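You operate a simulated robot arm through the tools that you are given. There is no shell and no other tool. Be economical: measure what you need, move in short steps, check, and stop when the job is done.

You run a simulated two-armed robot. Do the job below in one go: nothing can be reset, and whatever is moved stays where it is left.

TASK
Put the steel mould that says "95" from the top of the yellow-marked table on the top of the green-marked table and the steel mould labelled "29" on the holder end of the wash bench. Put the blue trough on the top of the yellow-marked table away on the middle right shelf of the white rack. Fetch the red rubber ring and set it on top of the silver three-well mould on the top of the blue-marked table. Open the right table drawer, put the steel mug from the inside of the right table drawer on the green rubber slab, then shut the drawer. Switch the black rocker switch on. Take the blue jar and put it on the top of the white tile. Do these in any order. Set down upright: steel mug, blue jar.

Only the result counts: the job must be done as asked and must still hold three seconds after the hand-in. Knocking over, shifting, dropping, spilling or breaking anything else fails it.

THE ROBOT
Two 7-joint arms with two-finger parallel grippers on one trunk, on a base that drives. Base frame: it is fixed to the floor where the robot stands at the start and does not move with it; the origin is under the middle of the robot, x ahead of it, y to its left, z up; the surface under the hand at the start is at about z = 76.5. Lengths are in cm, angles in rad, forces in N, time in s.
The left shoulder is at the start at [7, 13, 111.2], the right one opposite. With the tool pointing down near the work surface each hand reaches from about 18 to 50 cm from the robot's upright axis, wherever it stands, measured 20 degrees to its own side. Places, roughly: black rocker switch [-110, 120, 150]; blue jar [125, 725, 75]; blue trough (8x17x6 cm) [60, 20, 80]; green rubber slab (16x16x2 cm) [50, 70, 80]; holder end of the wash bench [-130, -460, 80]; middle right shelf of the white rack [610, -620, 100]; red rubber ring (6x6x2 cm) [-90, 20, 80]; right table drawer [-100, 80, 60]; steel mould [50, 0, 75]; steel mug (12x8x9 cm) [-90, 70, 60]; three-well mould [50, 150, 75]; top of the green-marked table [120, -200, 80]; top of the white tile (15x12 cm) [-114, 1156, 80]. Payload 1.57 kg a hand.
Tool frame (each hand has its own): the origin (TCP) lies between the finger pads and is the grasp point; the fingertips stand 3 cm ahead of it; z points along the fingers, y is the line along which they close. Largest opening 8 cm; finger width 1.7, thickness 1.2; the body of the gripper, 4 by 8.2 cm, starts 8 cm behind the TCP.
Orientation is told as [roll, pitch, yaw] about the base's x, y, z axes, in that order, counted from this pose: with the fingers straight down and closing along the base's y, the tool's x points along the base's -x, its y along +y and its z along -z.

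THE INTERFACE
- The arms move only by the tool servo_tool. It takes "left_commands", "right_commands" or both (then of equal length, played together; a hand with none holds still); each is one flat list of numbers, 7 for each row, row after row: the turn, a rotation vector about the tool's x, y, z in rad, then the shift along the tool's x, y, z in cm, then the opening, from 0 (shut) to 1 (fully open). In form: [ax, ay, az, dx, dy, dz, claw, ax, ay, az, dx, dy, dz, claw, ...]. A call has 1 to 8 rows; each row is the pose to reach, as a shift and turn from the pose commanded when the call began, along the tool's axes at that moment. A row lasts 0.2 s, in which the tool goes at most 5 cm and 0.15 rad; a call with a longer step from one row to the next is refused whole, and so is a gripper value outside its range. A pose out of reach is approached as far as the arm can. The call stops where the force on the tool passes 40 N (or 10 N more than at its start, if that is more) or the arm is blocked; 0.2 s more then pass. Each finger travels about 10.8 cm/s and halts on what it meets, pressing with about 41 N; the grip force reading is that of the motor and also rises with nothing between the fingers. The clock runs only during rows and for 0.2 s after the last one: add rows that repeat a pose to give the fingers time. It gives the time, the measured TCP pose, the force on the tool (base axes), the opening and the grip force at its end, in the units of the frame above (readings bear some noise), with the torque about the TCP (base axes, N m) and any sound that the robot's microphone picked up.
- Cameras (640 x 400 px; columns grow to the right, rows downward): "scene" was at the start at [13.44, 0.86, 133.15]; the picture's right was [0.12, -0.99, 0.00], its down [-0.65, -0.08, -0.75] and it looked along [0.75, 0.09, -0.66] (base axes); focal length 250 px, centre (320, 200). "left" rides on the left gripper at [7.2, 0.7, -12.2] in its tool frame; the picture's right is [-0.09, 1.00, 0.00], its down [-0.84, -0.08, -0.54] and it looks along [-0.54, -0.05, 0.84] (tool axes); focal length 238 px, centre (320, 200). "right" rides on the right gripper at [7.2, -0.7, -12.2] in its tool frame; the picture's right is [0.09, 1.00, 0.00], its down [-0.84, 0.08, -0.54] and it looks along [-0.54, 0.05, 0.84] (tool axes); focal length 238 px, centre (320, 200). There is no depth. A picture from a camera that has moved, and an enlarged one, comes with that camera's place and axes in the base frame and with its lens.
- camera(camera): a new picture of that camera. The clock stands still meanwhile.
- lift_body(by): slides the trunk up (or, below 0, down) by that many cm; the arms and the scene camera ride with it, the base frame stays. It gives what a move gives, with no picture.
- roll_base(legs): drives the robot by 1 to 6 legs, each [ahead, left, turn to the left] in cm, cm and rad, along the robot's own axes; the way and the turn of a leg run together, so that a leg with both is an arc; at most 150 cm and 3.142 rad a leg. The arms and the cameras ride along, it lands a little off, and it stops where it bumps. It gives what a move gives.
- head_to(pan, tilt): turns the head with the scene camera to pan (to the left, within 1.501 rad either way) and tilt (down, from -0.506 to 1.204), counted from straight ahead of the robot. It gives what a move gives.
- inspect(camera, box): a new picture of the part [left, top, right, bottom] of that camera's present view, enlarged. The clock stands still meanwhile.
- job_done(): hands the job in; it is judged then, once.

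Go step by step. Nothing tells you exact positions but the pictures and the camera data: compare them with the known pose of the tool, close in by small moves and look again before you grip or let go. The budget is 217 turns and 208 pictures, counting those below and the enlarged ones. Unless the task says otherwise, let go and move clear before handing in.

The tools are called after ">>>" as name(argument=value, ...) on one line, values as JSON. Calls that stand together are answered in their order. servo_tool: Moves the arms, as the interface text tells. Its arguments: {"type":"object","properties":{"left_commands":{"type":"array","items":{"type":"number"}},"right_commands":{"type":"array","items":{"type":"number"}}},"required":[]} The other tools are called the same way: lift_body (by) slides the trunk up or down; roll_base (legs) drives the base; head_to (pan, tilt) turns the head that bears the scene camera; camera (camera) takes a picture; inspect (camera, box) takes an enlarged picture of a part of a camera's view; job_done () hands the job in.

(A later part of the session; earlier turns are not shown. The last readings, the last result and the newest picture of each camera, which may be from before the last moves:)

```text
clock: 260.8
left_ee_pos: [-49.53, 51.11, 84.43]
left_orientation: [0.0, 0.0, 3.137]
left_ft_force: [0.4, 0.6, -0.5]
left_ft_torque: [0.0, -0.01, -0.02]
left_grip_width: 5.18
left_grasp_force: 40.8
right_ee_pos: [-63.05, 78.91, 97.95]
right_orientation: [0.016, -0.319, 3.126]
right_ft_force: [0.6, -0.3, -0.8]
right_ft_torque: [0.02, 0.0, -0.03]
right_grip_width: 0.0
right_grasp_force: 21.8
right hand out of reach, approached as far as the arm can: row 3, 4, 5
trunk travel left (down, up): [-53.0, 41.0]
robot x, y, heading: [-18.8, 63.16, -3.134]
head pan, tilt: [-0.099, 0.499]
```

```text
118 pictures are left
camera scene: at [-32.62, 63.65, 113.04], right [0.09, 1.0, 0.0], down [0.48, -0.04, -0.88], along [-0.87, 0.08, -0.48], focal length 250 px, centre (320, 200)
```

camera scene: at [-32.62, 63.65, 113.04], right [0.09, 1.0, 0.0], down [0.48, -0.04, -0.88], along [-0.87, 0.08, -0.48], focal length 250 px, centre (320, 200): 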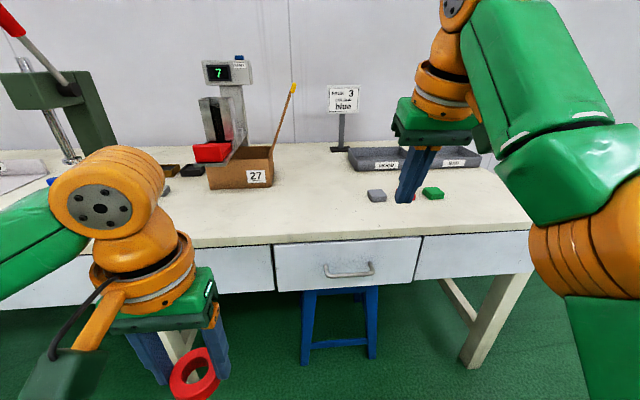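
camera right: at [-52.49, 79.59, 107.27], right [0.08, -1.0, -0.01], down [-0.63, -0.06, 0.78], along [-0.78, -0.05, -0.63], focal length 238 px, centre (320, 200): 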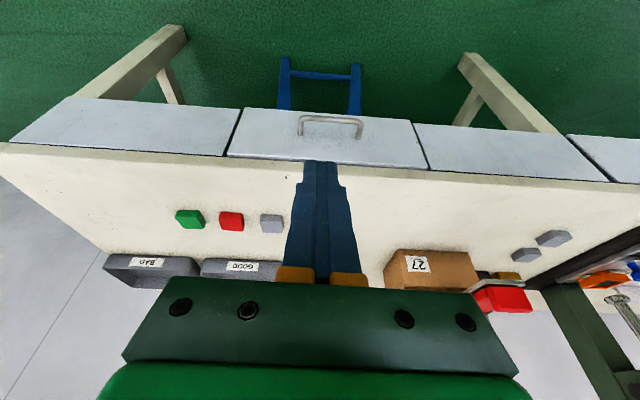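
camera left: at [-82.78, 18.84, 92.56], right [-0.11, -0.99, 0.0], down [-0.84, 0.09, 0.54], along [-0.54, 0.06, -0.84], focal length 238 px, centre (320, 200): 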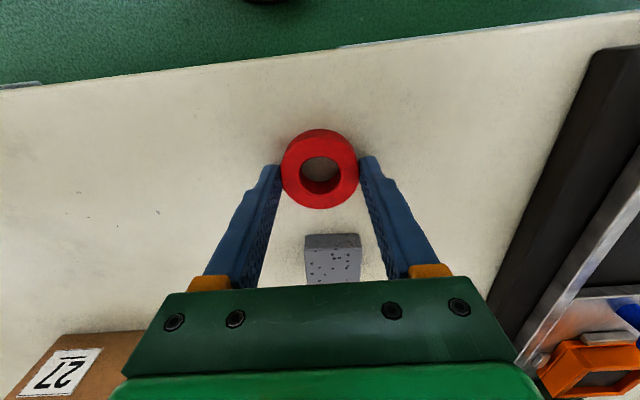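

>>> inspect(camera="right", box=[220, 90, 440, 200])

>>> inspect(camera="scene", box=[270, 225, 430, 305])

```text
2.91 times, centred on (330, 145) of right
camera zoom: at [-52.49, 79.59, 107.27], right [0.08, -1.0, -0.01], down [-0.63, -0.06, 0.78], along [-0.78, -0.05, -0.63], focal length 693 px, centre (291, 360)
```

zoom: 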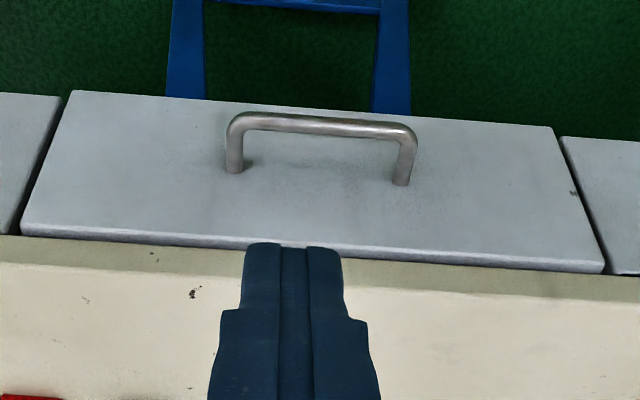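

```text
4.00 times, centred on (350, 265) of scene
camera zoom: at [-32.62, 63.65, 113.04], right [0.09, 1.0, 0.0], down [0.48, -0.04, -0.88], along [-0.87, 0.08, -0.48], focal length 1001 px, centre (200, -60)
```

zoom: 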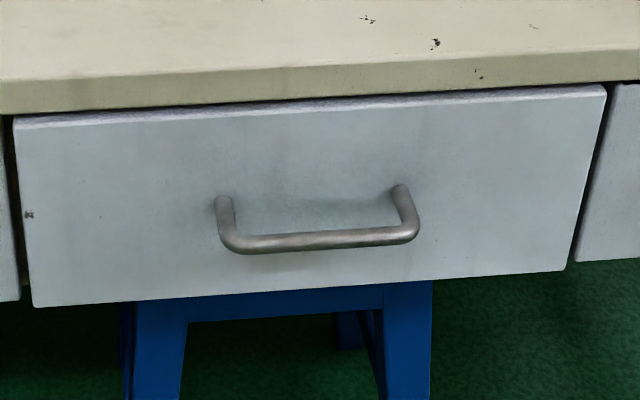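

Bar at about (-78,76,65.5), face around x≈-82. I drive 15 ahead and lower the closed fingers in front of the table edge for a closer look.

>>> roll_base(legs=[[15, 0, 0]])

>>> servo_tool(right_commands=[0, 0, 0, 1.7, 0.5, 3.5, 0, 0, 0, 0, 3.4, 1, 7, 0, 0, 0, 0, 5.1, 1.5, 10.5, 0, 0, 0, 0, 6.8, 2, 14, 0, 0, 0, 0, 8.5, 2.5, 17.5, 0, 0, 0, 0, 10.1, 2.9, 20.9, 0])

>>> camera(camera="right")

>>> camera(camera="scene")

```text
clock: 262.2
left_ee_pos: [-64.41, 50.91, 84.36]
left_orientation: [0.003, -0.001, 3.135]
left_ft_force: [0.1, 0.3, 0.1]
left_ft_torque: [0.0, -0.02, 0.04]
left_grip_width: 5.19
left_grasp_force: 40.9
right_ee_pos: [-78.05, 78.88, 97.99]
right_orientation: [0.02, -0.317, 3.124]
right_ft_force: [-0.4, 0.2, -0.5]
right_ft_torque: [0.01, -0.03, -0.01]
right_grip_width: 0.01
right_grasp_force: 21.3
trunk travel left (down, up): [-53.0, 41.0]
robot x, y, heading: [-33.44, 62.21, -3.133]
head pan, tilt: [-0.099, 0.499]
```

```text
clock: 263.6
left_ee_pos: [-64.1, 50.97, 84.49]
left_orientation: [0.003, -0.003, 3.136]
left_ft_force: [-2.6, -0.6, -0.5]
left_ft_torque: [-0.01, -0.19, 0.0]
left_grip_width: 5.15
left_grasp_force: 41.0
right_ee_pos: [-87.33, 73.53, 79.61]
right_orientation: [0.013, -0.332, 3.122]
right_ft_force: [27.3, -1.3, 37.6]
right_ft_torque: [-0.03, -1.51, 0.04]
right_grip_width: 0.0
right_grasp_force: 21.2
right hand out of reach, approached as far as the arm can: row 1, 2, 3, 4, 5, 6
trunk travel left (down, up): [-53.0, 41.0]
robot x, y, heading: [-33.51, 62.98, -3.136]
head pan, tilt: [-0.099, 0.499]
stopped in row 6 (right hand): the force on the tool passed its limit at 93 N (the readings are from after the stop); the commanded pose is now the measured one
```

```text
115 pictures are left
camera right: at [-76.56, 74.14, 88.74], right [0.07, -1.0, -0.02], down [-0.61, -0.06, 0.79], along [-0.79, -0.05, -0.62], focal length 238 px, centre (320, 200)
```

right: 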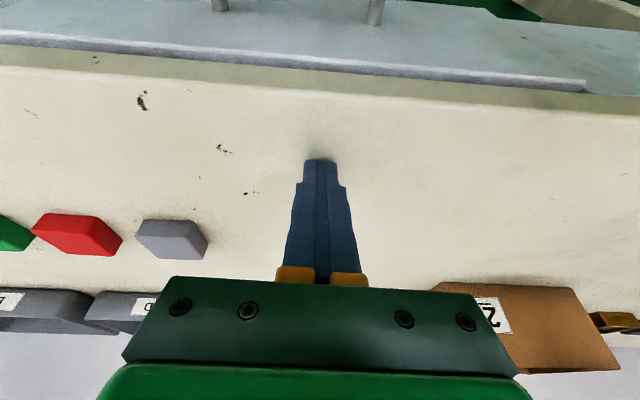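

```text
114 pictures are left
camera scene: at [-47.01, 63.55, 113.15], right [0.09, 1.0, 0.0], down [0.47, -0.04, -0.88], along [-0.88, 0.08, -0.47], focal length 250 px, centre (320, 200)
```

scene: 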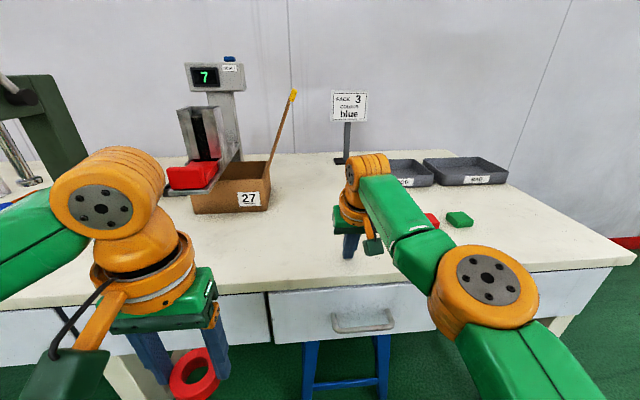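

The commanded start pose had been off (out-of-reach rows), so the tips touched the bare table; nothing shifted. Now the pose is in sync; I raise, pull back clear of the edge, and lower in front of it.

>>> servo_tool(right_commands=[0, 0, 0, -0.65, 0, -1.89, 0, 0, 0, 0, 1.53, 0, -4.76, 0, 0, 0, 0, 5.3, -1, -6.06, 0, 0, 0, 0, 9.27, -2.5, -5.31, 0, 0, 0, 0, 12.6, -2.5, -3.29, 0, 0, 0, 0, 13.75, -2.5, 0, 0])

>>> camera(camera="right")

>>> camera(camera="scene")

```text
clock: 264.8
left_ee_pos: [-64.14, 50.88, 84.53]
left_orientation: [-0.002, -0.004, 3.135]
left_ft_force: [-1.2, 1.0, -0.7]
left_ft_torque: [-0.03, -0.09, -0.01]
left_grip_width: 5.18
left_grasp_force: 40.5
right_ee_pos: [-82.91, 77.1, 79.54]
right_orientation: [0.011, -0.367, 3.125]
right_ft_force: [14.8, -5.2, 20.0]
right_ft_torque: [-0.13, -0.42, -0.02]
right_grip_width: 0.0
right_grasp_force: 21.8
right hand out of reach, approached as far as the arm can: row 1, 3, 4, 5
trunk travel left (down, up): [-53.0, 41.0]
robot x, y, heading: [-33.29, 63.02, -3.136]
head pan, tilt: [-0.099, 0.499]
stopped in row 5 (right hand): the force on the tool passed its limit at 84 N (the readings are from after the stop); the commanded pose is now the measured one
```

```text
113 pictures are left
camera right: at [-71.98, 77.7, 88.38], right [0.07, -1.0, -0.02], down [-0.59, -0.06, 0.81], along [-0.81, -0.05, -0.59], focal length 238 px, centre (320, 200)
```

right: 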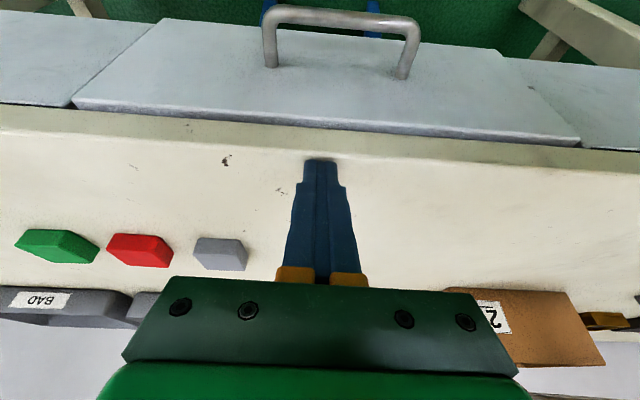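

```text
112 pictures are left
camera scene: at [-47.15, 63.42, 113.13], right [0.09, 1.0, 0.0], down [0.47, -0.04, -0.88], along [-0.88, 0.08, -0.47], focal length 250 px, centre (320, 200)
```

scene: 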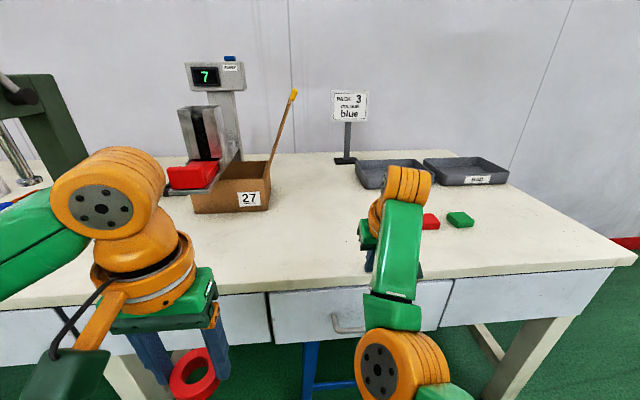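

The trunk is too low for a tool-down pose. I raise it by 14, which also lifts the tips off the table, then re-pose.

>>> lift_body(by=14)

>>> roll_base(legs=[[-6, 0, 0]])

>>> servo_tool(right_commands=[0, 0, 0, 1, 0, 0, 0, 0, 0, 0, 2, 0, 0, 0])

```text
clock: 266.5
left_ee_pos: [-64.54, 50.99, 98.31]
left_orientation: [0.001, 0.001, 3.135]
left_ft_force: [1.0, -0.3, 0.0]
left_ft_torque: [0.0, -0.01, 0.02]
left_grip_width: 5.15
left_grasp_force: 40.5
right_ee_pos: [-83.29, 77.23, 93.19]
right_orientation: [0.012, -0.361, 3.123]
right_ft_force: [0.5, -0.6, 0.7]
right_ft_torque: [0.0, -0.02, -0.02]
right_grip_width: 0.0
right_grasp_force: 21.4
trunk travel left (down, up): [-67.0, 27.0]
robot x, y, heading: [-33.6, 62.93, -3.133]
head pan, tilt: [-0.099, 0.499]
```

```text
clock: 267.5
left_ee_pos: [-58.63, 51.03, 98.25]
left_orientation: [0.003, 0.003, 3.135]
left_ft_force: [0.2, 0.4, -0.4]
left_ft_torque: [0.03, 0.02, 0.0]
left_grip_width: 5.19
left_grasp_force: 41.7
right_ee_pos: [-77.41, 77.23, 93.09]
right_orientation: [0.011, -0.358, 3.124]
right_ft_force: [1.1, -0.3, -0.1]
right_ft_torque: [0.01, -0.06, -0.01]
right_grip_width: 0.0
right_grasp_force: 21.4
trunk travel left (down, up): [-67.0, 27.0]
robot x, y, heading: [-27.5, 63.17, -3.132]
head pan, tilt: [-0.099, 0.499]
```

```text
clock: 268.1
left_ee_pos: [-58.53, 50.97, 98.44]
left_orientation: [0.002, 0.002, 3.135]
left_ft_force: [-0.1, -0.2, 0.1]
left_ft_torque: [-0.04, 0.01, 0.01]
left_grip_width: 5.16
left_grasp_force: 40.4
right_ee_pos: [-77.06, 77.51, 92.57]
right_orientation: [0.011, -0.361, 3.124]
right_ft_force: [-0.1, -0.4, -0.3]
right_ft_torque: [0.01, 0.01, -0.01]
right_grip_width: 0.0
right_grasp_force: 21.5
right hand out of reach, approached as far as the arm can: row 1, 2
trunk travel left (down, up): [-67.0, 27.0]
robot x, y, heading: [-27.67, 63.14, -3.13]
head pan, tilt: [-0.099, 0.499]
```

The arm seems stuck near a joint limit; I bring it up toward its starting pose relative to the trunk.

>>> servo_tool(right_commands=[0, 0.09, 0, -1.5, 0, -2.5, 0, 0, 0.18, 0, -3, 0, -5, 0, 0, 0.27, 0, -4.5, 0, -7.5, 0, 0, 0.36, 0, -6, 0, -10, 0, 0, 0.36, 0, -7, 0, -13, 0, 0, 0.36, 0, -8, 0, -16, 0])

>>> camera(camera="scene")

```text
clock: 269.5
left_ee_pos: [-58.47, 51.06, 98.33]
left_orientation: [0.0, 0.001, 3.134]
left_ft_force: [-0.3, 0.5, -0.5]
left_ft_torque: [-0.03, 0.02, -0.03]
left_grip_width: 5.15
left_grasp_force: 40.7
right_ee_pos: [-72.95, 78.24, 100.07]
right_orientation: [0.01, -0.016, 3.131]
right_ft_force: [-0.3, -0.1, 1.0]
right_ft_torque: [0.0, 0.0, -0.01]
right_grip_width: 0.0
right_grasp_force: 21.2
right hand out of reach, approached as far as the arm can: row 2, 3, 4, 5, 6
trunk travel left (down, up): [-67.0, 27.0]
robot x, y, heading: [-27.42, 62.83, -3.136]
head pan, tilt: [-0.099, 0.499]
```

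```text
111 pictures are left
camera scene: at [-41.52, 63.62, 127.05], right [0.09, 1.0, 0.0], down [0.48, -0.04, -0.88], along [-0.87, 0.08, -0.48], focal length 250 px, centre (320, 200)
```

scene: 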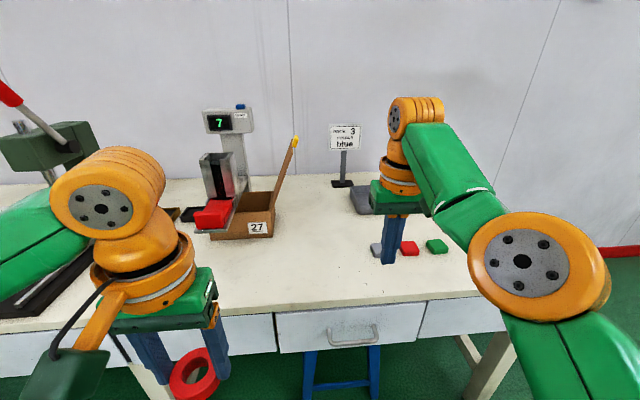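

The last target was simply too high to reach. I move back inward and lower, in front of the table edge.

>>> servo_tool(right_commands=[0, 0, 0, 3, 0.4, 2.5, 0, 0, 0, 0, 6, 0.8, 5, 0, 0, 0, 0, 9, 1.2, 7.5, 0, 0, 0, 0, 11.4, 1.5, 10, 0, 0, 0, 0, 11.4, 1.5, 10, 0])

```text
clock: 270.7
left_ee_pos: [-58.46, 51.15, 98.31]
left_orientation: [0.001, 0.001, 3.134]
left_ft_force: [-1.0, -0.2, -0.6]
left_ft_torque: [-0.01, 0.04, -0.01]
left_grip_width: 5.15
left_grasp_force: 41.5
right_ee_pos: [-74.52, 74.63, 94.07]
right_orientation: [0.01, 0.0, 3.128]
right_ft_force: [-0.1, -0.2, -0.7]
right_ft_torque: [-0.03, 0.01, -0.02]
right_grip_width: 0.0
right_grasp_force: 20.0
right hand out of reach, approached as far as the arm can: row 1, 2, 3, 4, 5
trunk travel left (down, up): [-67.0, 27.0]
robot x, y, heading: [-27.38, 63.04, -3.139]
head pan, tilt: [-0.099, 0.499]
```

I unwind: swing the hand up to horizontal (as in the switch pose), to come back from there by the path that worked.

>>> servo_tool(right_commands=[0, -0.15, 0, 0, 0, -3.5, 0, 0, -0.3, 0, 0, 0, -7, 0, 0, -0.45, 0, 0, 0, -10.5, 0, 0, -0.6, 0, 0, 0, -14, 0, 0, -0.75, 0, 0, 0, -17.5, 0, 0, -0.9, 0, 0, 0, -21, 0, 0, -1.05, 0, 0, 0, -24.5, 0, 0, -1.2, 0, 0, 0, -28, 0])

>>> camera(camera="scene")

```text
clock: 272.5
left_ee_pos: [-58.2, 50.97, 98.39]
left_orientation: [0.0, 0.0, 3.136]
left_ft_force: [0.4, -0.2, 0.1]
left_ft_torque: [0.01, 0.04, -0.01]
left_grip_width: 5.17
left_grasp_force: 40.5
right_ee_pos: [-76.35, 72.92, 130.44]
right_orientation: [0.024, -1.201, 3.105]
right_ft_force: [-0.5, 0.0, -0.5]
right_ft_torque: [-0.01, 0.01, 0.01]
right_grip_width: 0.0
right_grasp_force: 20.9
right hand out of reach, approached as far as the arm can: row 1, 2, 3, 4, 5, 6, 7, 8
trunk travel left (down, up): [-67.0, 27.0]
robot x, y, heading: [-27.04, 63.08, -3.136]
head pan, tilt: [-0.099, 0.499]
```

```text
110 pictures are left
camera scene: at [-41.25, 63.42, 127.09], right [0.09, 1.0, 0.0], down [0.47, -0.04, -0.88], along [-0.88, 0.08, -0.48], focal length 250 px, centre (320, 200)
```

scene: 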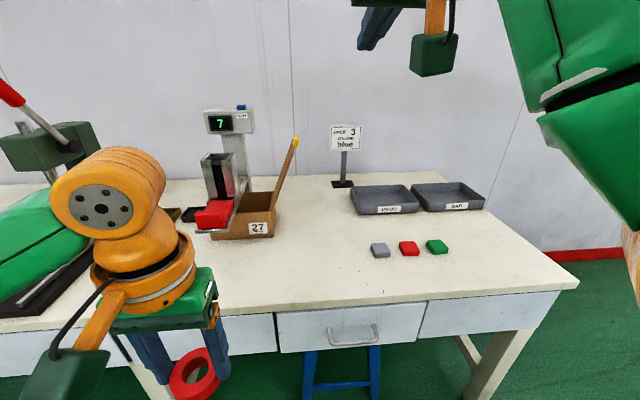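

>>> servo_tool(right_commands=[0, 0.15, 0, 3.4, 0, 0.64, 0, 0, 0.3, 0, 6.75, 0, 1.28, 0, 0, 0.45, 0, 10.1, 0, 1.92, 0, 0, 0.6, 0, 13.5, 0, 2.55, 0, 0, 0.75, 0, 16.9, 0, 3.2, 0, 0, 0.9, 0, 20.25, 0, 3.83, 0, 0, 1.05, 0, 23.6, 0, 4.5, 0, 0, 1.2, 0, 27, 0, 5.1, 0])

>>> camera(camera="scene")

```text
clock: 274.3
left_ee_pos: [-58.61, 51.0, 98.31]
left_orientation: [0.001, 0.004, 3.134]
left_ft_force: [0.3, -0.5, -0.8]
left_ft_torque: [0.02, -0.01, 0.0]
left_grip_width: 5.15
left_grasp_force: 40.8
right_ee_pos: [-70.9, 73.89, 102.83]
right_orientation: [0.006, -0.005, 3.13]
right_ft_force: [0.1, -1.2, 0.4]
right_ft_torque: [0.08, -0.01, 0.03]
right_grip_width: 0.0
right_grasp_force: 21.6
right hand out of reach, approached as far as the arm can: row 5, 6, 7, 8
trunk travel left (down, up): [-67.0, 27.0]
robot x, y, heading: [-27.41, 63.05, -3.136]
head pan, tilt: [-0.099, 0.499]
```

```text
109 pictures are left
camera scene: at [-41.68, 63.62, 127.03], right [0.09, 1.0, 0.0], down [0.48, -0.04, -0.88], along [-0.87, 0.08, -0.48], focal length 250 px, centre (320, 200)
```

scene: 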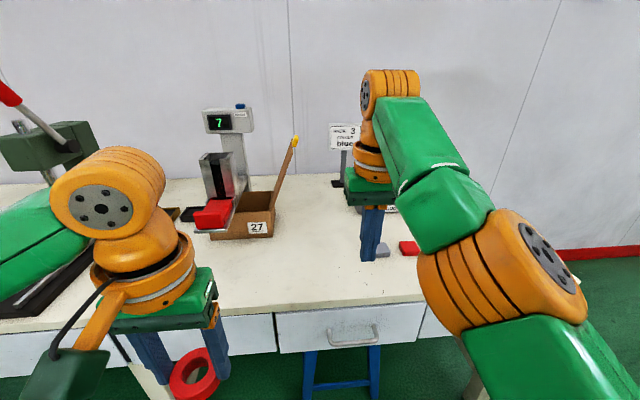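

The elbow settled in a bad posture. I try turning the hand about its own axis to see whether that frees the arm.

>>> servo_tool(right_commands=[0, 0, -0.14, 0, 0, 0, 0, 0, 0, -0.28, 0, 0, 0, 0, 0, 0, -0.42, 0, 0, 0, 0, 0, 0, -0.56, 0, 0, 0, 0, 0, 0, -0.7, 0, 0, 0, 0, 0, 0, -0.84, 0, 0, 0, 0, 0, 0, -0.98, 0, 0, 0, 0])

>>> camera(camera="scene")

```text
clock: 275.9
left_ee_pos: [-58.51, 51.01, 98.35]
left_orientation: [0.003, 0.001, 3.134]
left_ft_force: [0.0, -0.2, 0.4]
left_ft_torque: [0.0, 0.05, 0.02]
left_grip_width: 5.19
left_grasp_force: 41.2
right_ee_pos: [-70.84, 73.78, 102.72]
right_orientation: [0.006, -0.008, -2.171]
right_ft_force: [-0.3, -0.8, -0.2]
right_ft_torque: [-0.01, 0.0, 0.0]
right_grip_width: 0.0
right_grasp_force: 20.8
trunk travel left (down, up): [-67.0, 27.0]
robot x, y, heading: [-27.67, 63.2, -3.133]
head pan, tilt: [-0.099, 0.499]
```

```text
108 pictures are left
camera scene: at [-41.55, 63.63, 127.05], right [0.09, 1.0, 0.0], down [0.48, -0.04, -0.88], along [-0.87, 0.08, -0.48], focal length 250 px, centre (320, 200)
```

scene: 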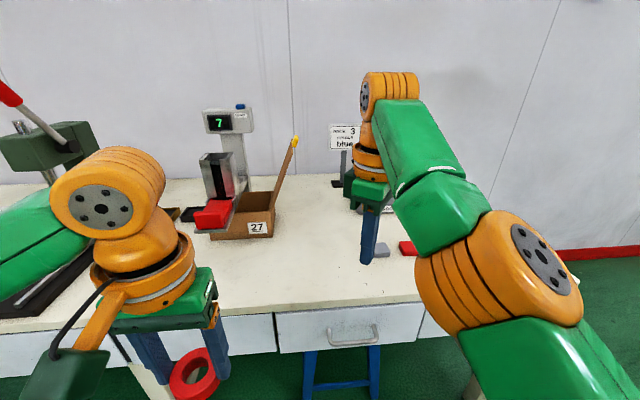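

>>> servo_tool(right_commands=[0, 0, 0, 1.1, 1.6, 2.6, 0, 0, 0, 0, 2.2, 3.2, 5.2, 0, 0, 0, 0, 3.4, 4.95, 8, 0])

```text
clock: 276.7
left_ee_pos: [-58.43, 51.18, 98.31]
left_orientation: [0.001, 0.002, 3.135]
left_ft_force: [0.1, 0.2, 0.2]
left_ft_torque: [-0.04, -0.02, 0.0]
left_grip_width: 5.17
left_grasp_force: 41.0
right_ee_pos: [-69.87, 76.89, 97.24]
right_orientation: [0.014, -0.017, -2.179]
right_ft_force: [-0.9, 0.3, -0.3]
right_ft_torque: [0.0, 0.03, 0.0]
right_grip_width: 0.0
right_grasp_force: 21.6
right hand out of reach, approached as far as the arm can: row 1, 2, 3
trunk travel left (down, up): [-67.0, 27.0]
robot x, y, heading: [-27.47, 63.19, -3.137]
head pan, tilt: [-0.099, 0.499]
```

The right arm can't come inward from this posture; the left arm is fine, so I'll do the rest with the left. First deliver the ring: raise the trunk, turn around toward the blue-marked table.

>>> lift_body(by=8)

>>> roll_base(legs=[[-6, 0, 0], [0, 0, 3.138], [0, 70, 0]])

>>> head_to(pan=0.1, tilt=0.7)

>>> camera(camera="scene")

```text
clock: 277.8
left_ee_pos: [-58.5, 51.01, 106.4]
left_orientation: [0.001, 0.001, 3.133]
left_ft_force: [1.0, -0.3, -0.4]
left_ft_torque: [0.01, 0.01, -0.02]
left_grip_width: 5.15
left_grasp_force: 41.3
right_ee_pos: [-69.84, 76.89, 105.31]
right_orientation: [0.01, -0.016, -2.182]
right_ft_force: [-0.6, 0.4, -0.7]
right_ft_torque: [0.01, 0.03, 0.0]
right_grip_width: 0.0
right_grasp_force: 21.4
trunk travel left (down, up): [-75.0, 19.0]
robot x, y, heading: [-27.41, 62.93, -3.133]
head pan, tilt: [-0.099, 0.499]
```

```text
clock: 289.6
left_ee_pos: [8.87, 145.17, 106.27]
left_orientation: [0.002, 0.002, -0.004]
left_ft_force: [-0.5, 0.6, 0.0]
left_ft_torque: [0.04, 0.02, 0.02]
left_grip_width: 5.17
left_grasp_force: 41.2
right_ee_pos: [20.23, 119.45, 105.29]
right_orientation: [0.013, -0.016, 0.962]
right_ft_force: [0.6, -0.4, -0.3]
right_ft_torque: [0.03, -0.03, -0.02]
right_grip_width: 0.0
right_grasp_force: 21.5
trunk travel left (down, up): [-75.0, 19.0]
robot x, y, heading: [-22.14, 133.27, 0.007]
head pan, tilt: [-0.099, 0.499]
```

```text
clock: 290.3
left_ee_pos: [8.8, 145.19, 106.41]
left_orientation: [0.002, 0.002, -0.004]
left_ft_force: [-0.4, 0.5, -0.6]
left_ft_torque: [0.01, 0.0, 0.02]
left_grip_width: 5.14
left_grasp_force: 41.1
right_ee_pos: [20.18, 119.24, 105.29]
right_orientation: [0.014, -0.018, 0.961]
right_ft_force: [0.4, 0.5, 0.1]
right_ft_torque: [0.0, -0.02, 0.01]
right_grip_width: 0.0
right_grasp_force: 21.1
trunk travel left (down, up): [-75.0, 19.0]
robot x, y, heading: [-21.89, 132.91, 0.009]
head pan, tilt: [0.099, 0.7]
```

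```text
107 pictures are left
camera scene: at [-8.62, 134.1, 133.28], right [0.11, -0.99, 0.0], down [-0.64, -0.07, -0.77], along [0.76, 0.08, -0.64], focal length 250 px, centre (320, 200)
```

scene: 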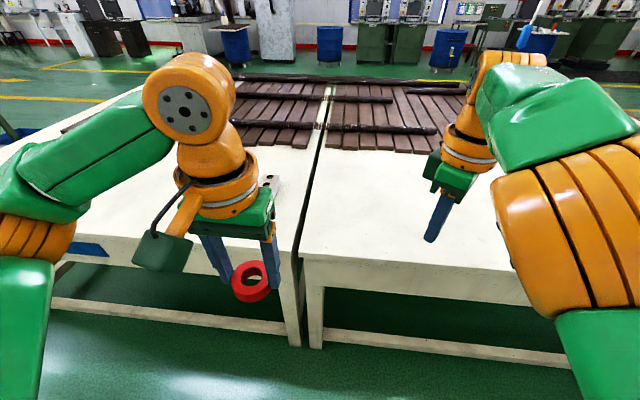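

I move a bit to see the three-well mould on the blue-marked table.

>>> roll_base(legs=[[18, 12, 0]])

>>> camera(camera="left")

>>> camera(camera="scene")

```text
clock: 292.0
left_ee_pos: [26.41, 157.21, 106.39]
left_orientation: [0.004, 0.001, -0.004]
left_ft_force: [-0.2, -0.9, -0.6]
left_ft_torque: [0.04, -0.01, -0.02]
left_grip_width: 5.15
left_grasp_force: 41.0
right_ee_pos: [37.85, 131.2, 105.26]
right_orientation: [0.013, -0.019, 0.958]
right_ft_force: [0.3, -0.2, 0.0]
right_ft_torque: [0.01, -0.01, -0.03]
right_grip_width: 0.0
right_grasp_force: 21.7
trunk travel left (down, up): [-75.0, 19.0]
robot x, y, heading: [-4.59, 145.31, 0.008]
head pan, tilt: [0.099, 0.7]
```

```text
106 pictures are left
camera left: at [19.25, 157.79, 118.65], right [0.1, 1.0, 0.0], down [0.84, -0.08, 0.54], along [0.54, -0.05, -0.84], focal length 238 px, centre (320, 200)
```

left: 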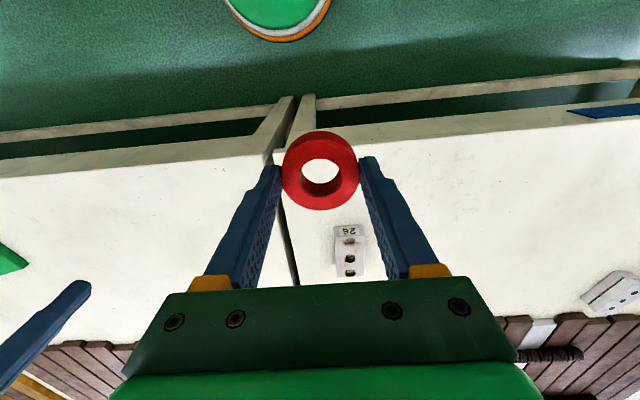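

```text
105 pictures are left
camera scene: at [8.97, 145.97, 133.3], right [0.11, -0.99, 0.0], down [-0.64, -0.07, -0.77], along [0.76, 0.08, -0.64], focal length 250 px, centre (320, 200)
```

scene: 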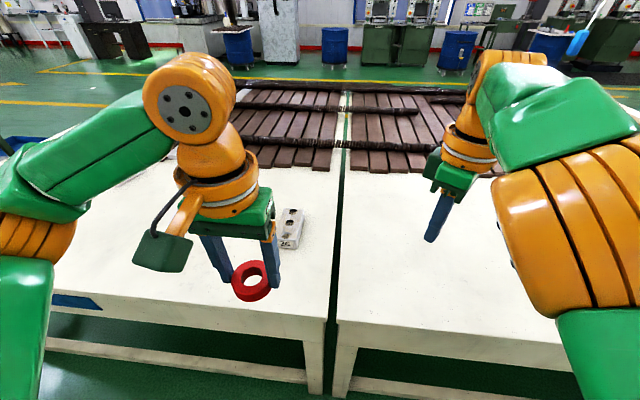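

>>> inspect(camera="left", box=[300, 210, 400, 290])

>>> inspect(camera="left", box=[550, 250, 640, 330])

>>> inspect(camera="scene", box=[260, 195, 330, 260])

```text
5.00 times, centred on (350, 250) of left
camera zoom: at [19.25, 157.79, 118.65], right [0.1, 1.0, 0.0], down [0.84, -0.08, 0.54], along [0.54, -0.05, -0.84], focal length 1192 px, centre (170, -50)
```

zoom: 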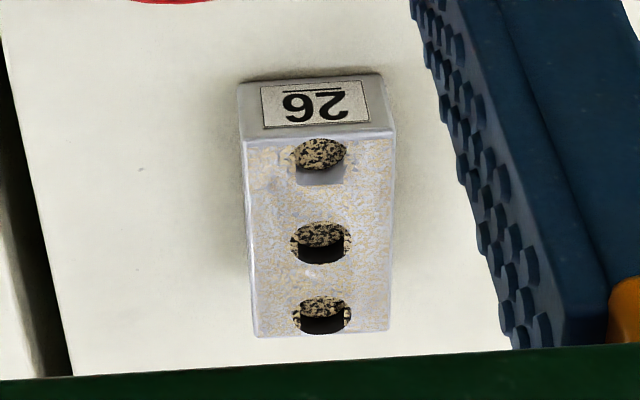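

```text
5.00 times, centred on (595, 290) of left
camera zoom: at [19.25, 157.79, 118.65], right [0.1, 1.0, 0.0], down [0.84, -0.08, 0.54], along [0.54, -0.05, -0.84], focal length 1192 px, centre (-1055, -250)
```

zoom: 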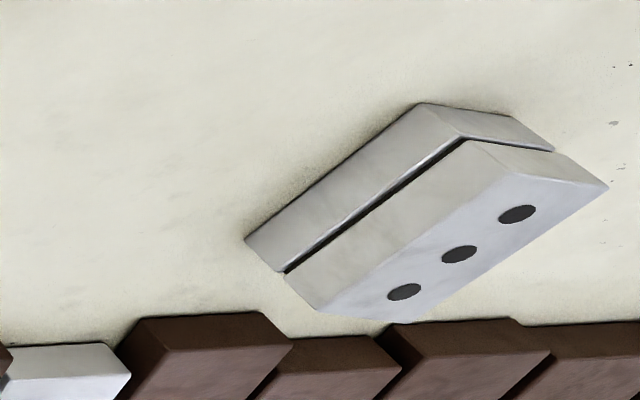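

```text
6.15 times, centred on (295, 228) of scene
camera zoom: at [8.97, 145.97, 133.3], right [0.11, -0.99, 0.0], down [-0.64, -0.07, -0.77], along [0.76, 0.08, -0.64], focal length 1540 px, centre (474, 31)
```

zoom: 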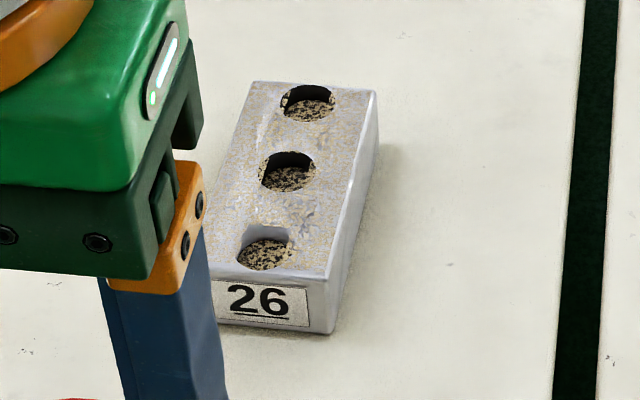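

The three-well mould is number 26, top centre at about (60,160.6), top z≈80.4. I drive closer.

>>> roll_base(legs=[[13.5, 3, 0]])

>>> servo_tool(left_commands=[0, 0, 0, -4.5, 0, 2, 0, 0, 0, 0, -9, 0, 4, 0, 0, 0, 0, -13.5, 0, 6, 0, 0, 0, 0, -17, 0, 8, 0, 0, 0, 0, -18, 0, 12, 0])

>>> camera(camera="left")

>>> camera(camera="scene")

```text
clock: 293.3
left_ee_pos: [39.68, 160.22, 106.42]
left_orientation: [0.0, -0.001, -0.003]
left_ft_force: [-0.2, -0.3, 0.1]
left_ft_torque: [0.0, -0.01, -0.02]
left_grip_width: 5.18
left_grasp_force: 41.1
right_ee_pos: [51.04, 134.37, 105.41]
right_orientation: [0.015, -0.021, 0.958]
right_ft_force: [-0.5, 0.0, -0.8]
right_ft_torque: [0.01, 0.0, -0.03]
right_grip_width: 0.01
right_grasp_force: 21.7
trunk travel left (down, up): [-75.0, 19.0]
robot x, y, heading: [9.08, 148.48, 0.014]
head pan, tilt: [0.099, 0.7]
```

```text
clock: 294.5
left_ee_pos: [57.31, 160.92, 94.07]
left_orientation: [0.002, -0.001, -0.005]
left_ft_force: [0.7, -0.2, -0.5]
left_ft_torque: [-0.01, 0.01, 0.0]
left_grip_width: 5.15
left_grasp_force: 41.0
left hand out of reach, approached as far as the arm can: row 5
right_ee_pos: [51.49, 134.48, 105.36]
right_orientation: [0.017, -0.017, 0.957]
right_ft_force: [0.7, -0.2, 0.5]
right_ft_torque: [-0.02, -0.02, -0.04]
right_grip_width: 0.0
right_grasp_force: 21.8
trunk travel left (down, up): [-75.0, 19.0]
robot x, y, heading: [9.39, 148.38, 0.012]
head pan, tilt: [0.099, 0.7]
```

```text
101 pictures are left
camera left: at [50.16, 161.56, 106.34], right [0.1, 1.0, 0.0], down [0.84, -0.08, 0.54], along [0.54, -0.05, -0.84], focal length 238 px, centre (320, 200)
```

left: 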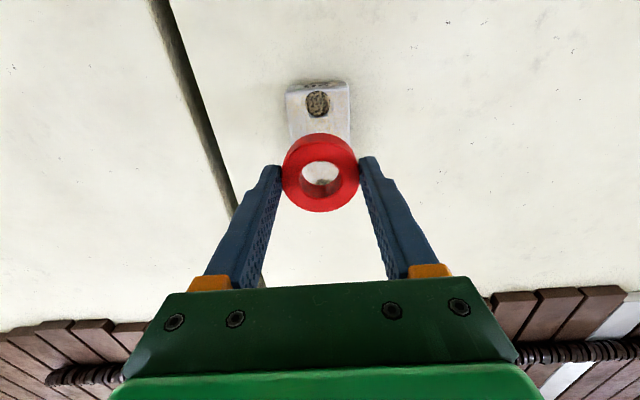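

```text
100 pictures are left
camera scene: at [22.57, 149.33, 133.27], right [0.11, -0.99, 0.0], down [-0.64, -0.07, -0.76], along [0.76, 0.08, -0.64], focal length 250 px, centre (320, 200)
```

scene: 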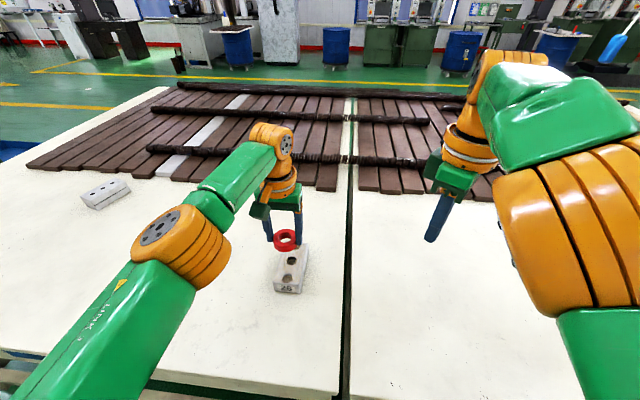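

The ring is over the mould. I lower it to just above the top, with a small forward nudge.

>>> servo_tool(left_commands=[0, 0, 0, -0.3, 0, 3, 0, 0, 0, 0, -0.6, 0, 6, 0, 0, 0, 0, -1, 0, 8.3, 0, 0, 0, 0, -1, 0, 8.9, 0])

>>> camera(camera="left")

>>> inspect(camera="scene", box=[240, 200, 340, 310])

```text
clock: 295.5
left_ee_pos: [57.29, 161.12, 85.19]
left_orientation: [0.002, -0.001, -0.005]
left_ft_force: [-0.2, -0.1, -0.3]
left_ft_torque: [0.0, 0.02, 0.0]
left_grip_width: 5.15
left_grasp_force: 40.9
left hand out of reach, approached as far as the arm can: row 3, 4
right_ee_pos: [51.29, 134.34, 105.28]
right_orientation: [0.017, -0.019, 0.958]
right_ft_force: [0.0, -0.6, 1.1]
right_ft_torque: [0.01, 0.0, 0.03]
right_grip_width: 0.0
right_grasp_force: 20.9
trunk travel left (down, up): [-75.0, 19.0]
robot x, y, heading: [8.95, 148.2, 0.009]
head pan, tilt: [0.099, 0.7]
```

```text
99 pictures are left
camera left: at [50.15, 161.84, 97.43], right [0.1, 1.0, 0.0], down [0.84, -0.08, 0.54], along [0.54, -0.05, -0.84], focal length 238 px, centre (320, 200)
```

left: 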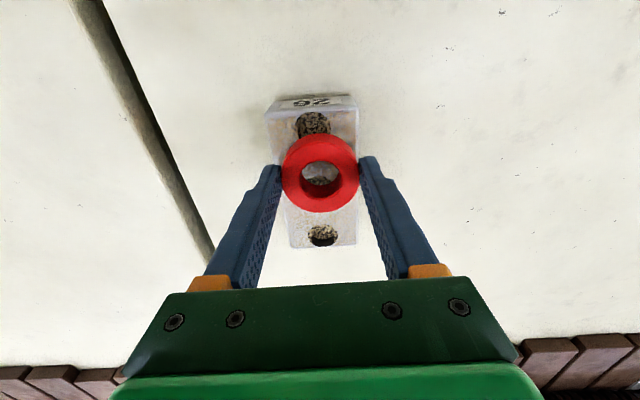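

```text
3.64 times, centred on (290, 255) of scene
camera zoom: at [22.49, 149.09, 133.28], right [0.11, -0.99, 0.0], down [-0.64, -0.07, -0.76], along [0.76, 0.08, -0.64], focal length 910 px, centre (429, 0)
```

zoom: 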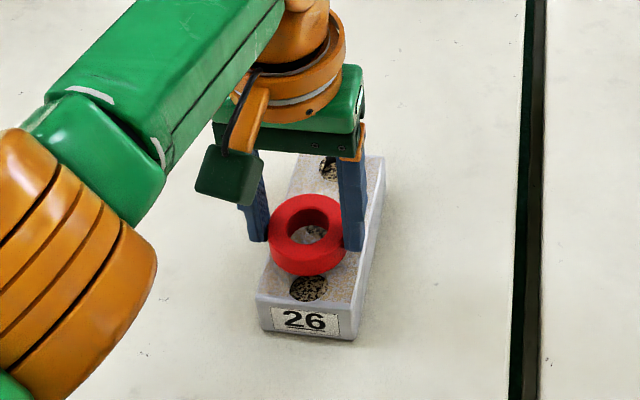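

Lower onto the mould in fine steps.

>>> servo_tool(left_commands=[0, 0, 0, 0, 0, 0.4, 0, 0, 0, 0, 0, 0, 0.7, 0, 0, 0, 0, 0, 0, 1.0, 0])

```text
clock: 296.3
left_ee_pos: [57.28, 161.16, 84.33]
left_orientation: [0.001, 0.0, -0.006]
left_ft_force: [0.8, 0.0, 0.3]
left_ft_torque: [-0.02, 0.03, 0.0]
left_grip_width: 5.15
left_grasp_force: 41.4
right_ee_pos: [51.37, 134.36, 105.33]
right_orientation: [0.015, -0.02, 0.958]
right_ft_force: [0.5, 0.5, -0.7]
right_ft_torque: [0.03, -0.02, 0.01]
right_grip_width: 0.0
right_grasp_force: 21.2
trunk travel left (down, up): [-75.0, 19.0]
robot x, y, heading: [9.22, 148.63, 0.009]
head pan, tilt: [0.099, 0.7]
```

>>> servo_tool(left_commands=[0, 0, 0, 0, 0, 0.25, 0, 0, 0, 0, 0, 0, 0.5, 0, 0, 0, 0, 0, 0, 0.7, 0])

```text
clock: 297.1
left_ee_pos: [57.23, 161.13, 84.22]
left_orientation: [0.004, -0.016, -0.005]
left_ft_force: [-0.8, 0.9, 14.5]
left_ft_torque: [-0.01, 0.36, -0.02]
left_grip_width: 5.18
left_grasp_force: 41.3
right_ee_pos: [51.04, 134.23, 105.39]
right_orientation: [0.016, -0.023, 0.955]
right_ft_force: [0.5, 0.8, 0.3]
right_ft_torque: [0.02, -0.01, 0.02]
right_grip_width: 0.04
right_grasp_force: 21.5
trunk travel left (down, up): [-75.0, 19.0]
robot x, y, heading: [8.91, 148.0, 0.012]
head pan, tilt: [0.099, 0.7]
stopped in row 3 (left hand): the force on the tool passed its limit at 43 N (the readings are from after the stop); the commanded pose is now the measured one
```

Contact. I open and rise.

>>> servo_tool(left_commands=[0, 0, 0, 0, 0, -0.15, 0, 0, 0, 0, 0, 0, -0.15, 1, 0, 0, 0, 0, 0, -0.15, 1, 0, 0, 0, 0, 0, -4, 1, 0, 0, 0, 2, 0, -8, 1, 0, 0, 0, 5, 0, -12, 1, 0, 0, 0, 9, 0, -14, 1, 0, 0, 0, 13, 0, -16, 1])

>>> inspect(camera="scene", box=[220, 180, 360, 310])

```text
clock: 298.9
left_ee_pos: [43.86, 161.37, 99.82]
left_orientation: [0.004, -0.007, -0.003]
left_ft_force: [-0.4, 0.2, 0.1]
left_ft_torque: [0.03, 0.01, 0.0]
left_grip_width: 7.99
left_grasp_force: 0.1
right_ee_pos: [51.13, 134.39, 105.34]
right_orientation: [0.016, -0.021, 0.958]
right_ft_force: [-0.4, 0.2, -0.3]
right_ft_torque: [0.0, -0.02, 0.03]
right_grip_width: 0.0
right_grasp_force: 21.6
trunk travel left (down, up): [-75.0, 19.0]
robot x, y, heading: [9.04, 148.1, 0.013]
head pan, tilt: [0.099, 0.7]
```

```text
3.08 times, centred on (290, 245) of scene
camera zoom: at [22.33, 149.18, 133.29], right [0.11, -0.99, 0.0], down [-0.64, -0.07, -0.77], along [0.76, 0.08, -0.64], focal length 770 px, centre (412, 62)
```

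zoom: 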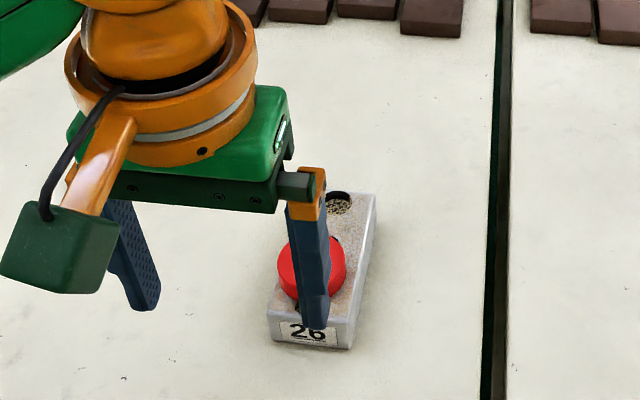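

The ring rests on the mould. Now back to the drawer, to be opened with the left hand.

>>> roll_base(legs=[[-30, 0, 0], [0, 0, 3.13], [0, 59, 0]])

>>> head_to(pan=0.2, tilt=0.7)

>>> lift_body(by=-10)

>>> camera(camera="scene")

>>> camera(camera="left")

```text
clock: 311.2
left_ee_pos: [-55.2, 77.3, 99.92]
left_orientation: [0.005, -0.011, -3.142]
left_ft_force: [-0.4, 0.0, -0.3]
left_ft_torque: [0.03, 0.01, 0.02]
left_grip_width: 8.01
left_grasp_force: 0.0
right_ee_pos: [-62.76, 104.23, 105.38]
right_orientation: [0.016, -0.019, -2.178]
right_ft_force: [-0.2, -0.9, -0.5]
right_ft_torque: [0.03, -0.03, 0.01]
right_grip_width: 0.0
right_grasp_force: 21.0
trunk travel left (down, up): [-75.0, 19.0]
robot x, y, heading: [-20.13, 90.04, -3.121]
head pan, tilt: [0.099, 0.7]
```

```text
clock: 311.9
left_ee_pos: [-55.24, 77.18, 99.78]
left_orientation: [0.005, -0.008, -3.141]
left_ft_force: [0.2, 0.0, -0.2]
left_ft_torque: [-0.01, 0.02, 0.04]
left_grip_width: 8.0
left_grasp_force: 0.1
right_ee_pos: [-62.72, 104.01, 105.31]
right_orientation: [0.016, -0.02, -2.181]
right_ft_force: [0.3, -0.4, -0.2]
right_ft_torque: [-0.02, -0.02, -0.01]
right_grip_width: 0.03
right_grasp_force: 21.3
trunk travel left (down, up): [-75.0, 19.0]
robot x, y, heading: [-19.99, 90.22, -3.132]
head pan, tilt: [0.201, 0.7]
```

```text
clock: 313.2
left_ee_pos: [-55.12, 77.2, 89.88]
left_orientation: [0.004, -0.011, -3.141]
left_ft_force: [-0.2, 0.9, 0.9]
left_ft_torque: [0.03, 0.03, 0.01]
left_grip_width: 7.98
left_grasp_force: 0.1
right_ee_pos: [-62.68, 104.05, 95.3]
right_orientation: [0.016, -0.019, -2.178]
right_ft_force: [0.2, 0.3, -0.2]
right_ft_torque: [0.01, 0.02, 0.04]
right_grip_width: 0.03
right_grasp_force: 21.5
trunk travel left (down, up): [-65.0, 29.0]
robot x, y, heading: [-20.17, 90.31, -3.128]
head pan, tilt: [0.201, 0.7]
```

```text
96 pictures are left
camera scene: at [-33.46, 88.25, 123.28], right [-0.21, 0.98, 0.0], down [0.63, 0.14, -0.76], along [-0.75, -0.16, -0.64], focal length 250 px, centre (320, 200)
```

scene: 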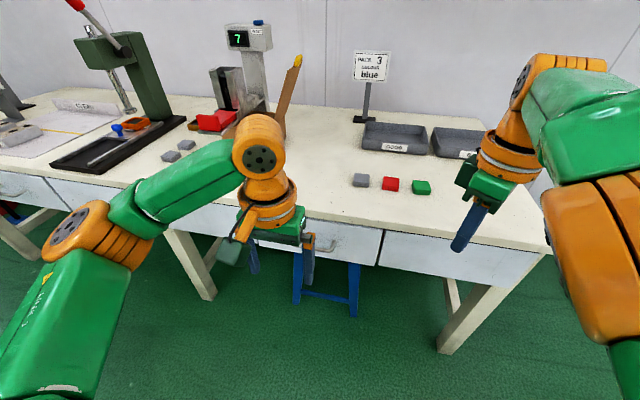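

```text
95 pictures are left
camera left: at [-47.91, 76.59, 102.07], right [-0.09, -1.0, 0.01], down [-0.83, 0.08, 0.55], along [-0.55, 0.05, -0.84], focal length 238 px, centre (320, 200)
```

left: 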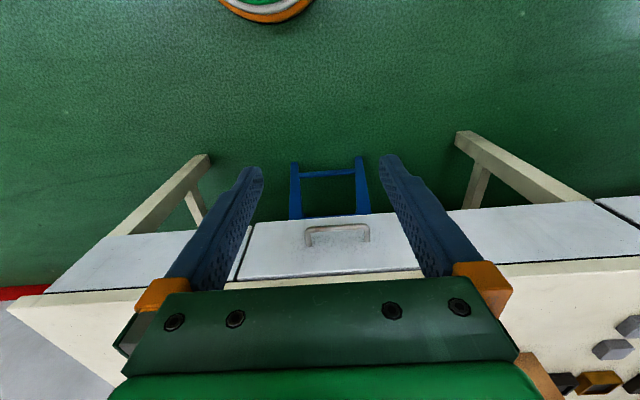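

Bar is at about x≈-78.2, z≈66, y≈76. I drive ahead 17, close and tilt the left fingers, and come in front of the edge.

>>> roll_base(legs=[[17, 0, -0.01]])

>>> servo_tool(left_commands=[0, -0.1, 0, 0, 0.4, 3, 0, 0, -0.2, 0, 0, 0.8, 6, 0, 0, -0.3, 0, 0, 1.0, 9, 0, 0, -0.3, 0, 0, 1.0, 11, 0])

>>> camera(camera="left")

>>> camera(camera="scene")

```text
clock: 314.7
left_ee_pos: [-72.14, 77.27, 89.93]
left_orientation: [0.005, -0.009, 3.132]
left_ft_force: [-0.2, 0.1, -0.3]
left_ft_torque: [-0.02, 0.0, -0.01]
left_grip_width: 7.98
left_grasp_force: 0.1
right_ee_pos: [-79.23, 104.17, 95.3]
right_orientation: [0.016, -0.021, -2.188]
right_ft_force: [0.6, 0.1, 0.5]
right_ft_torque: [-0.03, 0.01, -0.02]
right_grip_width: 0.01
right_grasp_force: 21.2
trunk travel left (down, up): [-65.0, 29.0]
robot x, y, heading: [-37.19, 89.87, -3.134]
head pan, tilt: [0.201, 0.7]
```

```text
clock: 315.7
left_ee_pos: [-72.47, 76.14, 78.83]
left_orientation: [0.006, -0.311, 3.131]
left_ft_force: [0.4, -0.3, -0.6]
left_ft_torque: [0.02, -0.03, -0.02]
left_grip_width: 0.05
left_grasp_force: 21.4
right_ee_pos: [-79.36, 104.31, 95.21]
right_orientation: [0.016, -0.018, -2.188]
right_ft_force: [0.2, -0.1, 0.5]
right_ft_torque: [0.04, 0.02, -0.02]
right_grip_width: 0.0
right_grasp_force: 21.4
trunk travel left (down, up): [-65.0, 29.0]
robot x, y, heading: [-37.01, 89.88, -3.132]
head pan, tilt: [0.201, 0.7]
```

```text
94 pictures are left
camera left: at [-61.93, 75.48, 88.29], right [-0.1, -0.99, 0.03], down [-0.63, 0.09, 0.77], along [-0.77, 0.05, -0.64], focal length 238 px, centre (320, 200)
```

left: 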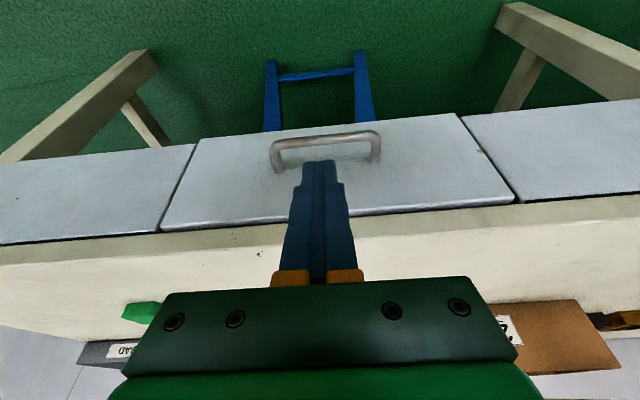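

```text
93 pictures are left
camera scene: at [-50.41, 88.2, 123.28], right [-0.2, 0.98, 0.0], down [0.63, 0.13, -0.76], along [-0.75, -0.16, -0.64], focal length 250 px, centre (320, 200)
```

scene: 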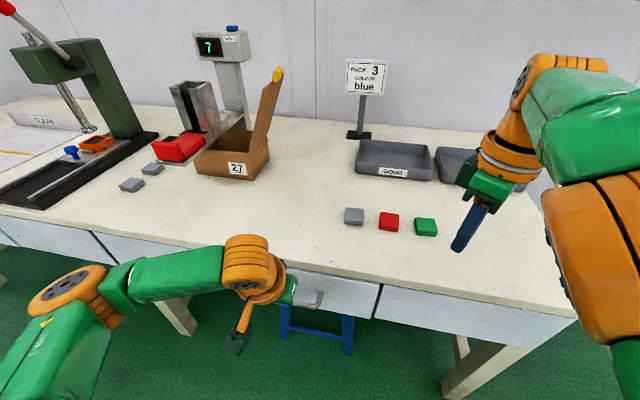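

I bring the tips over the gap between bar and drawer face.

>>> servo_tool(left_commands=[0, 0, 0, -1.31, 0, 4.1, 0, 0, 0, 0, -2.62, 0, 8.19, 0, 0, 0, 0, -4.5, 0, 9.53, 0, 0, 0, 0, -4.5, 0, 9.53, 0])

>>> camera(camera="left")

>>> camera(camera="scene")

```text
clock: 316.7
left_ee_pos: [-79.75, 76.25, 71.08]
left_orientation: [0.006, -0.311, 3.133]
left_ft_force: [-0.9, -0.4, 0.5]
left_ft_torque: [-0.01, 0.05, 0.01]
left_grip_width: 0.0
left_grasp_force: 21.3
right_ee_pos: [-79.41, 104.25, 95.36]
right_orientation: [0.017, -0.02, -2.19]
right_ft_force: [-0.5, -0.6, 1.2]
right_ft_torque: [0.02, 0.02, -0.02]
right_grip_width: 0.0
right_grasp_force: 21.2
trunk travel left (down, up): [-65.0, 29.0]
robot x, y, heading: [-37.21, 90.29, -3.139]
head pan, tilt: [0.201, 0.7]
```

```text
92 pictures are left
camera left: at [-69.08, 75.6, 80.54], right [-0.1, -0.99, 0.03], down [-0.63, 0.09, 0.77], along [-0.77, 0.05, -0.64], focal length 238 px, centre (320, 200)
```

left: 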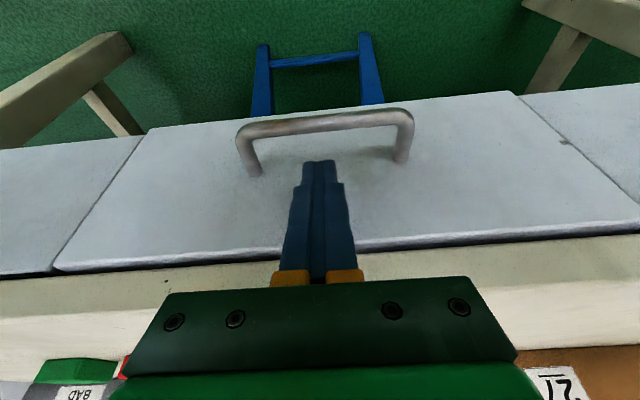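

```text
91 pictures are left
camera scene: at [-50.39, 88.19, 123.28], right [-0.2, 0.98, 0.0], down [0.63, 0.13, -0.76], along [-0.75, -0.16, -0.64], focal length 250 px, centre (320, 200)
```

scene: 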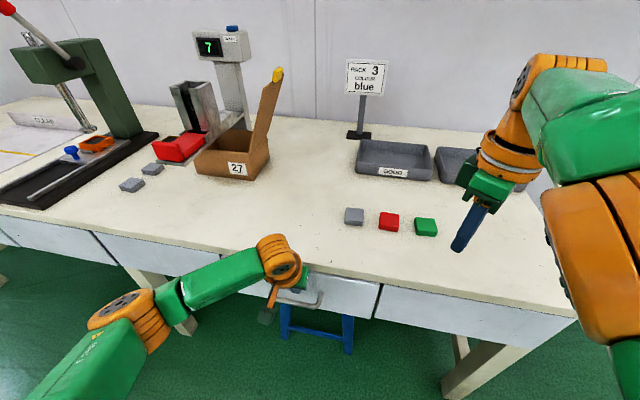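

I lower the tips into the gap.

>>> servo_tool(left_commands=[0, 0, 0, 0.17, 0, 1.52, 0, 0, 0, 0, 0.46, 0, 3.22, 0, 0, 0, 0, 0.92, 0, 4.64, 0])

>>> camera(camera="left")

```text
clock: 317.5
left_ee_pos: [-80.19, 76.42, 66.47]
left_orientation: [0.005, -0.312, 3.131]
left_ft_force: [0.3, -0.7, -0.1]
left_ft_torque: [0.0, -0.02, 0.03]
left_grip_width: 0.0
left_grasp_force: 21.2
right_ee_pos: [-79.51, 104.13, 95.33]
right_orientation: [0.015, -0.02, -2.187]
right_ft_force: [-0.2, -0.3, 0.5]
right_ft_torque: [0.0, 0.0, -0.01]
right_grip_width: 0.0
right_grasp_force: 21.9
trunk travel left (down, up): [-65.0, 29.0]
robot x, y, heading: [-37.16, 90.13, -3.137]
head pan, tilt: [0.201, 0.7]
```

```text
90 pictures are left
camera left: at [-69.56, 75.67, 75.9], right [-0.1, -0.99, 0.03], down [-0.63, 0.09, 0.77], along [-0.77, 0.05, -0.64], focal length 238 px, centre (320, 200)
```

left: 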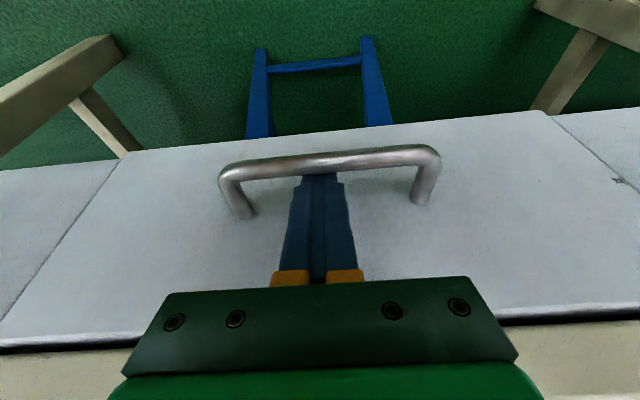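

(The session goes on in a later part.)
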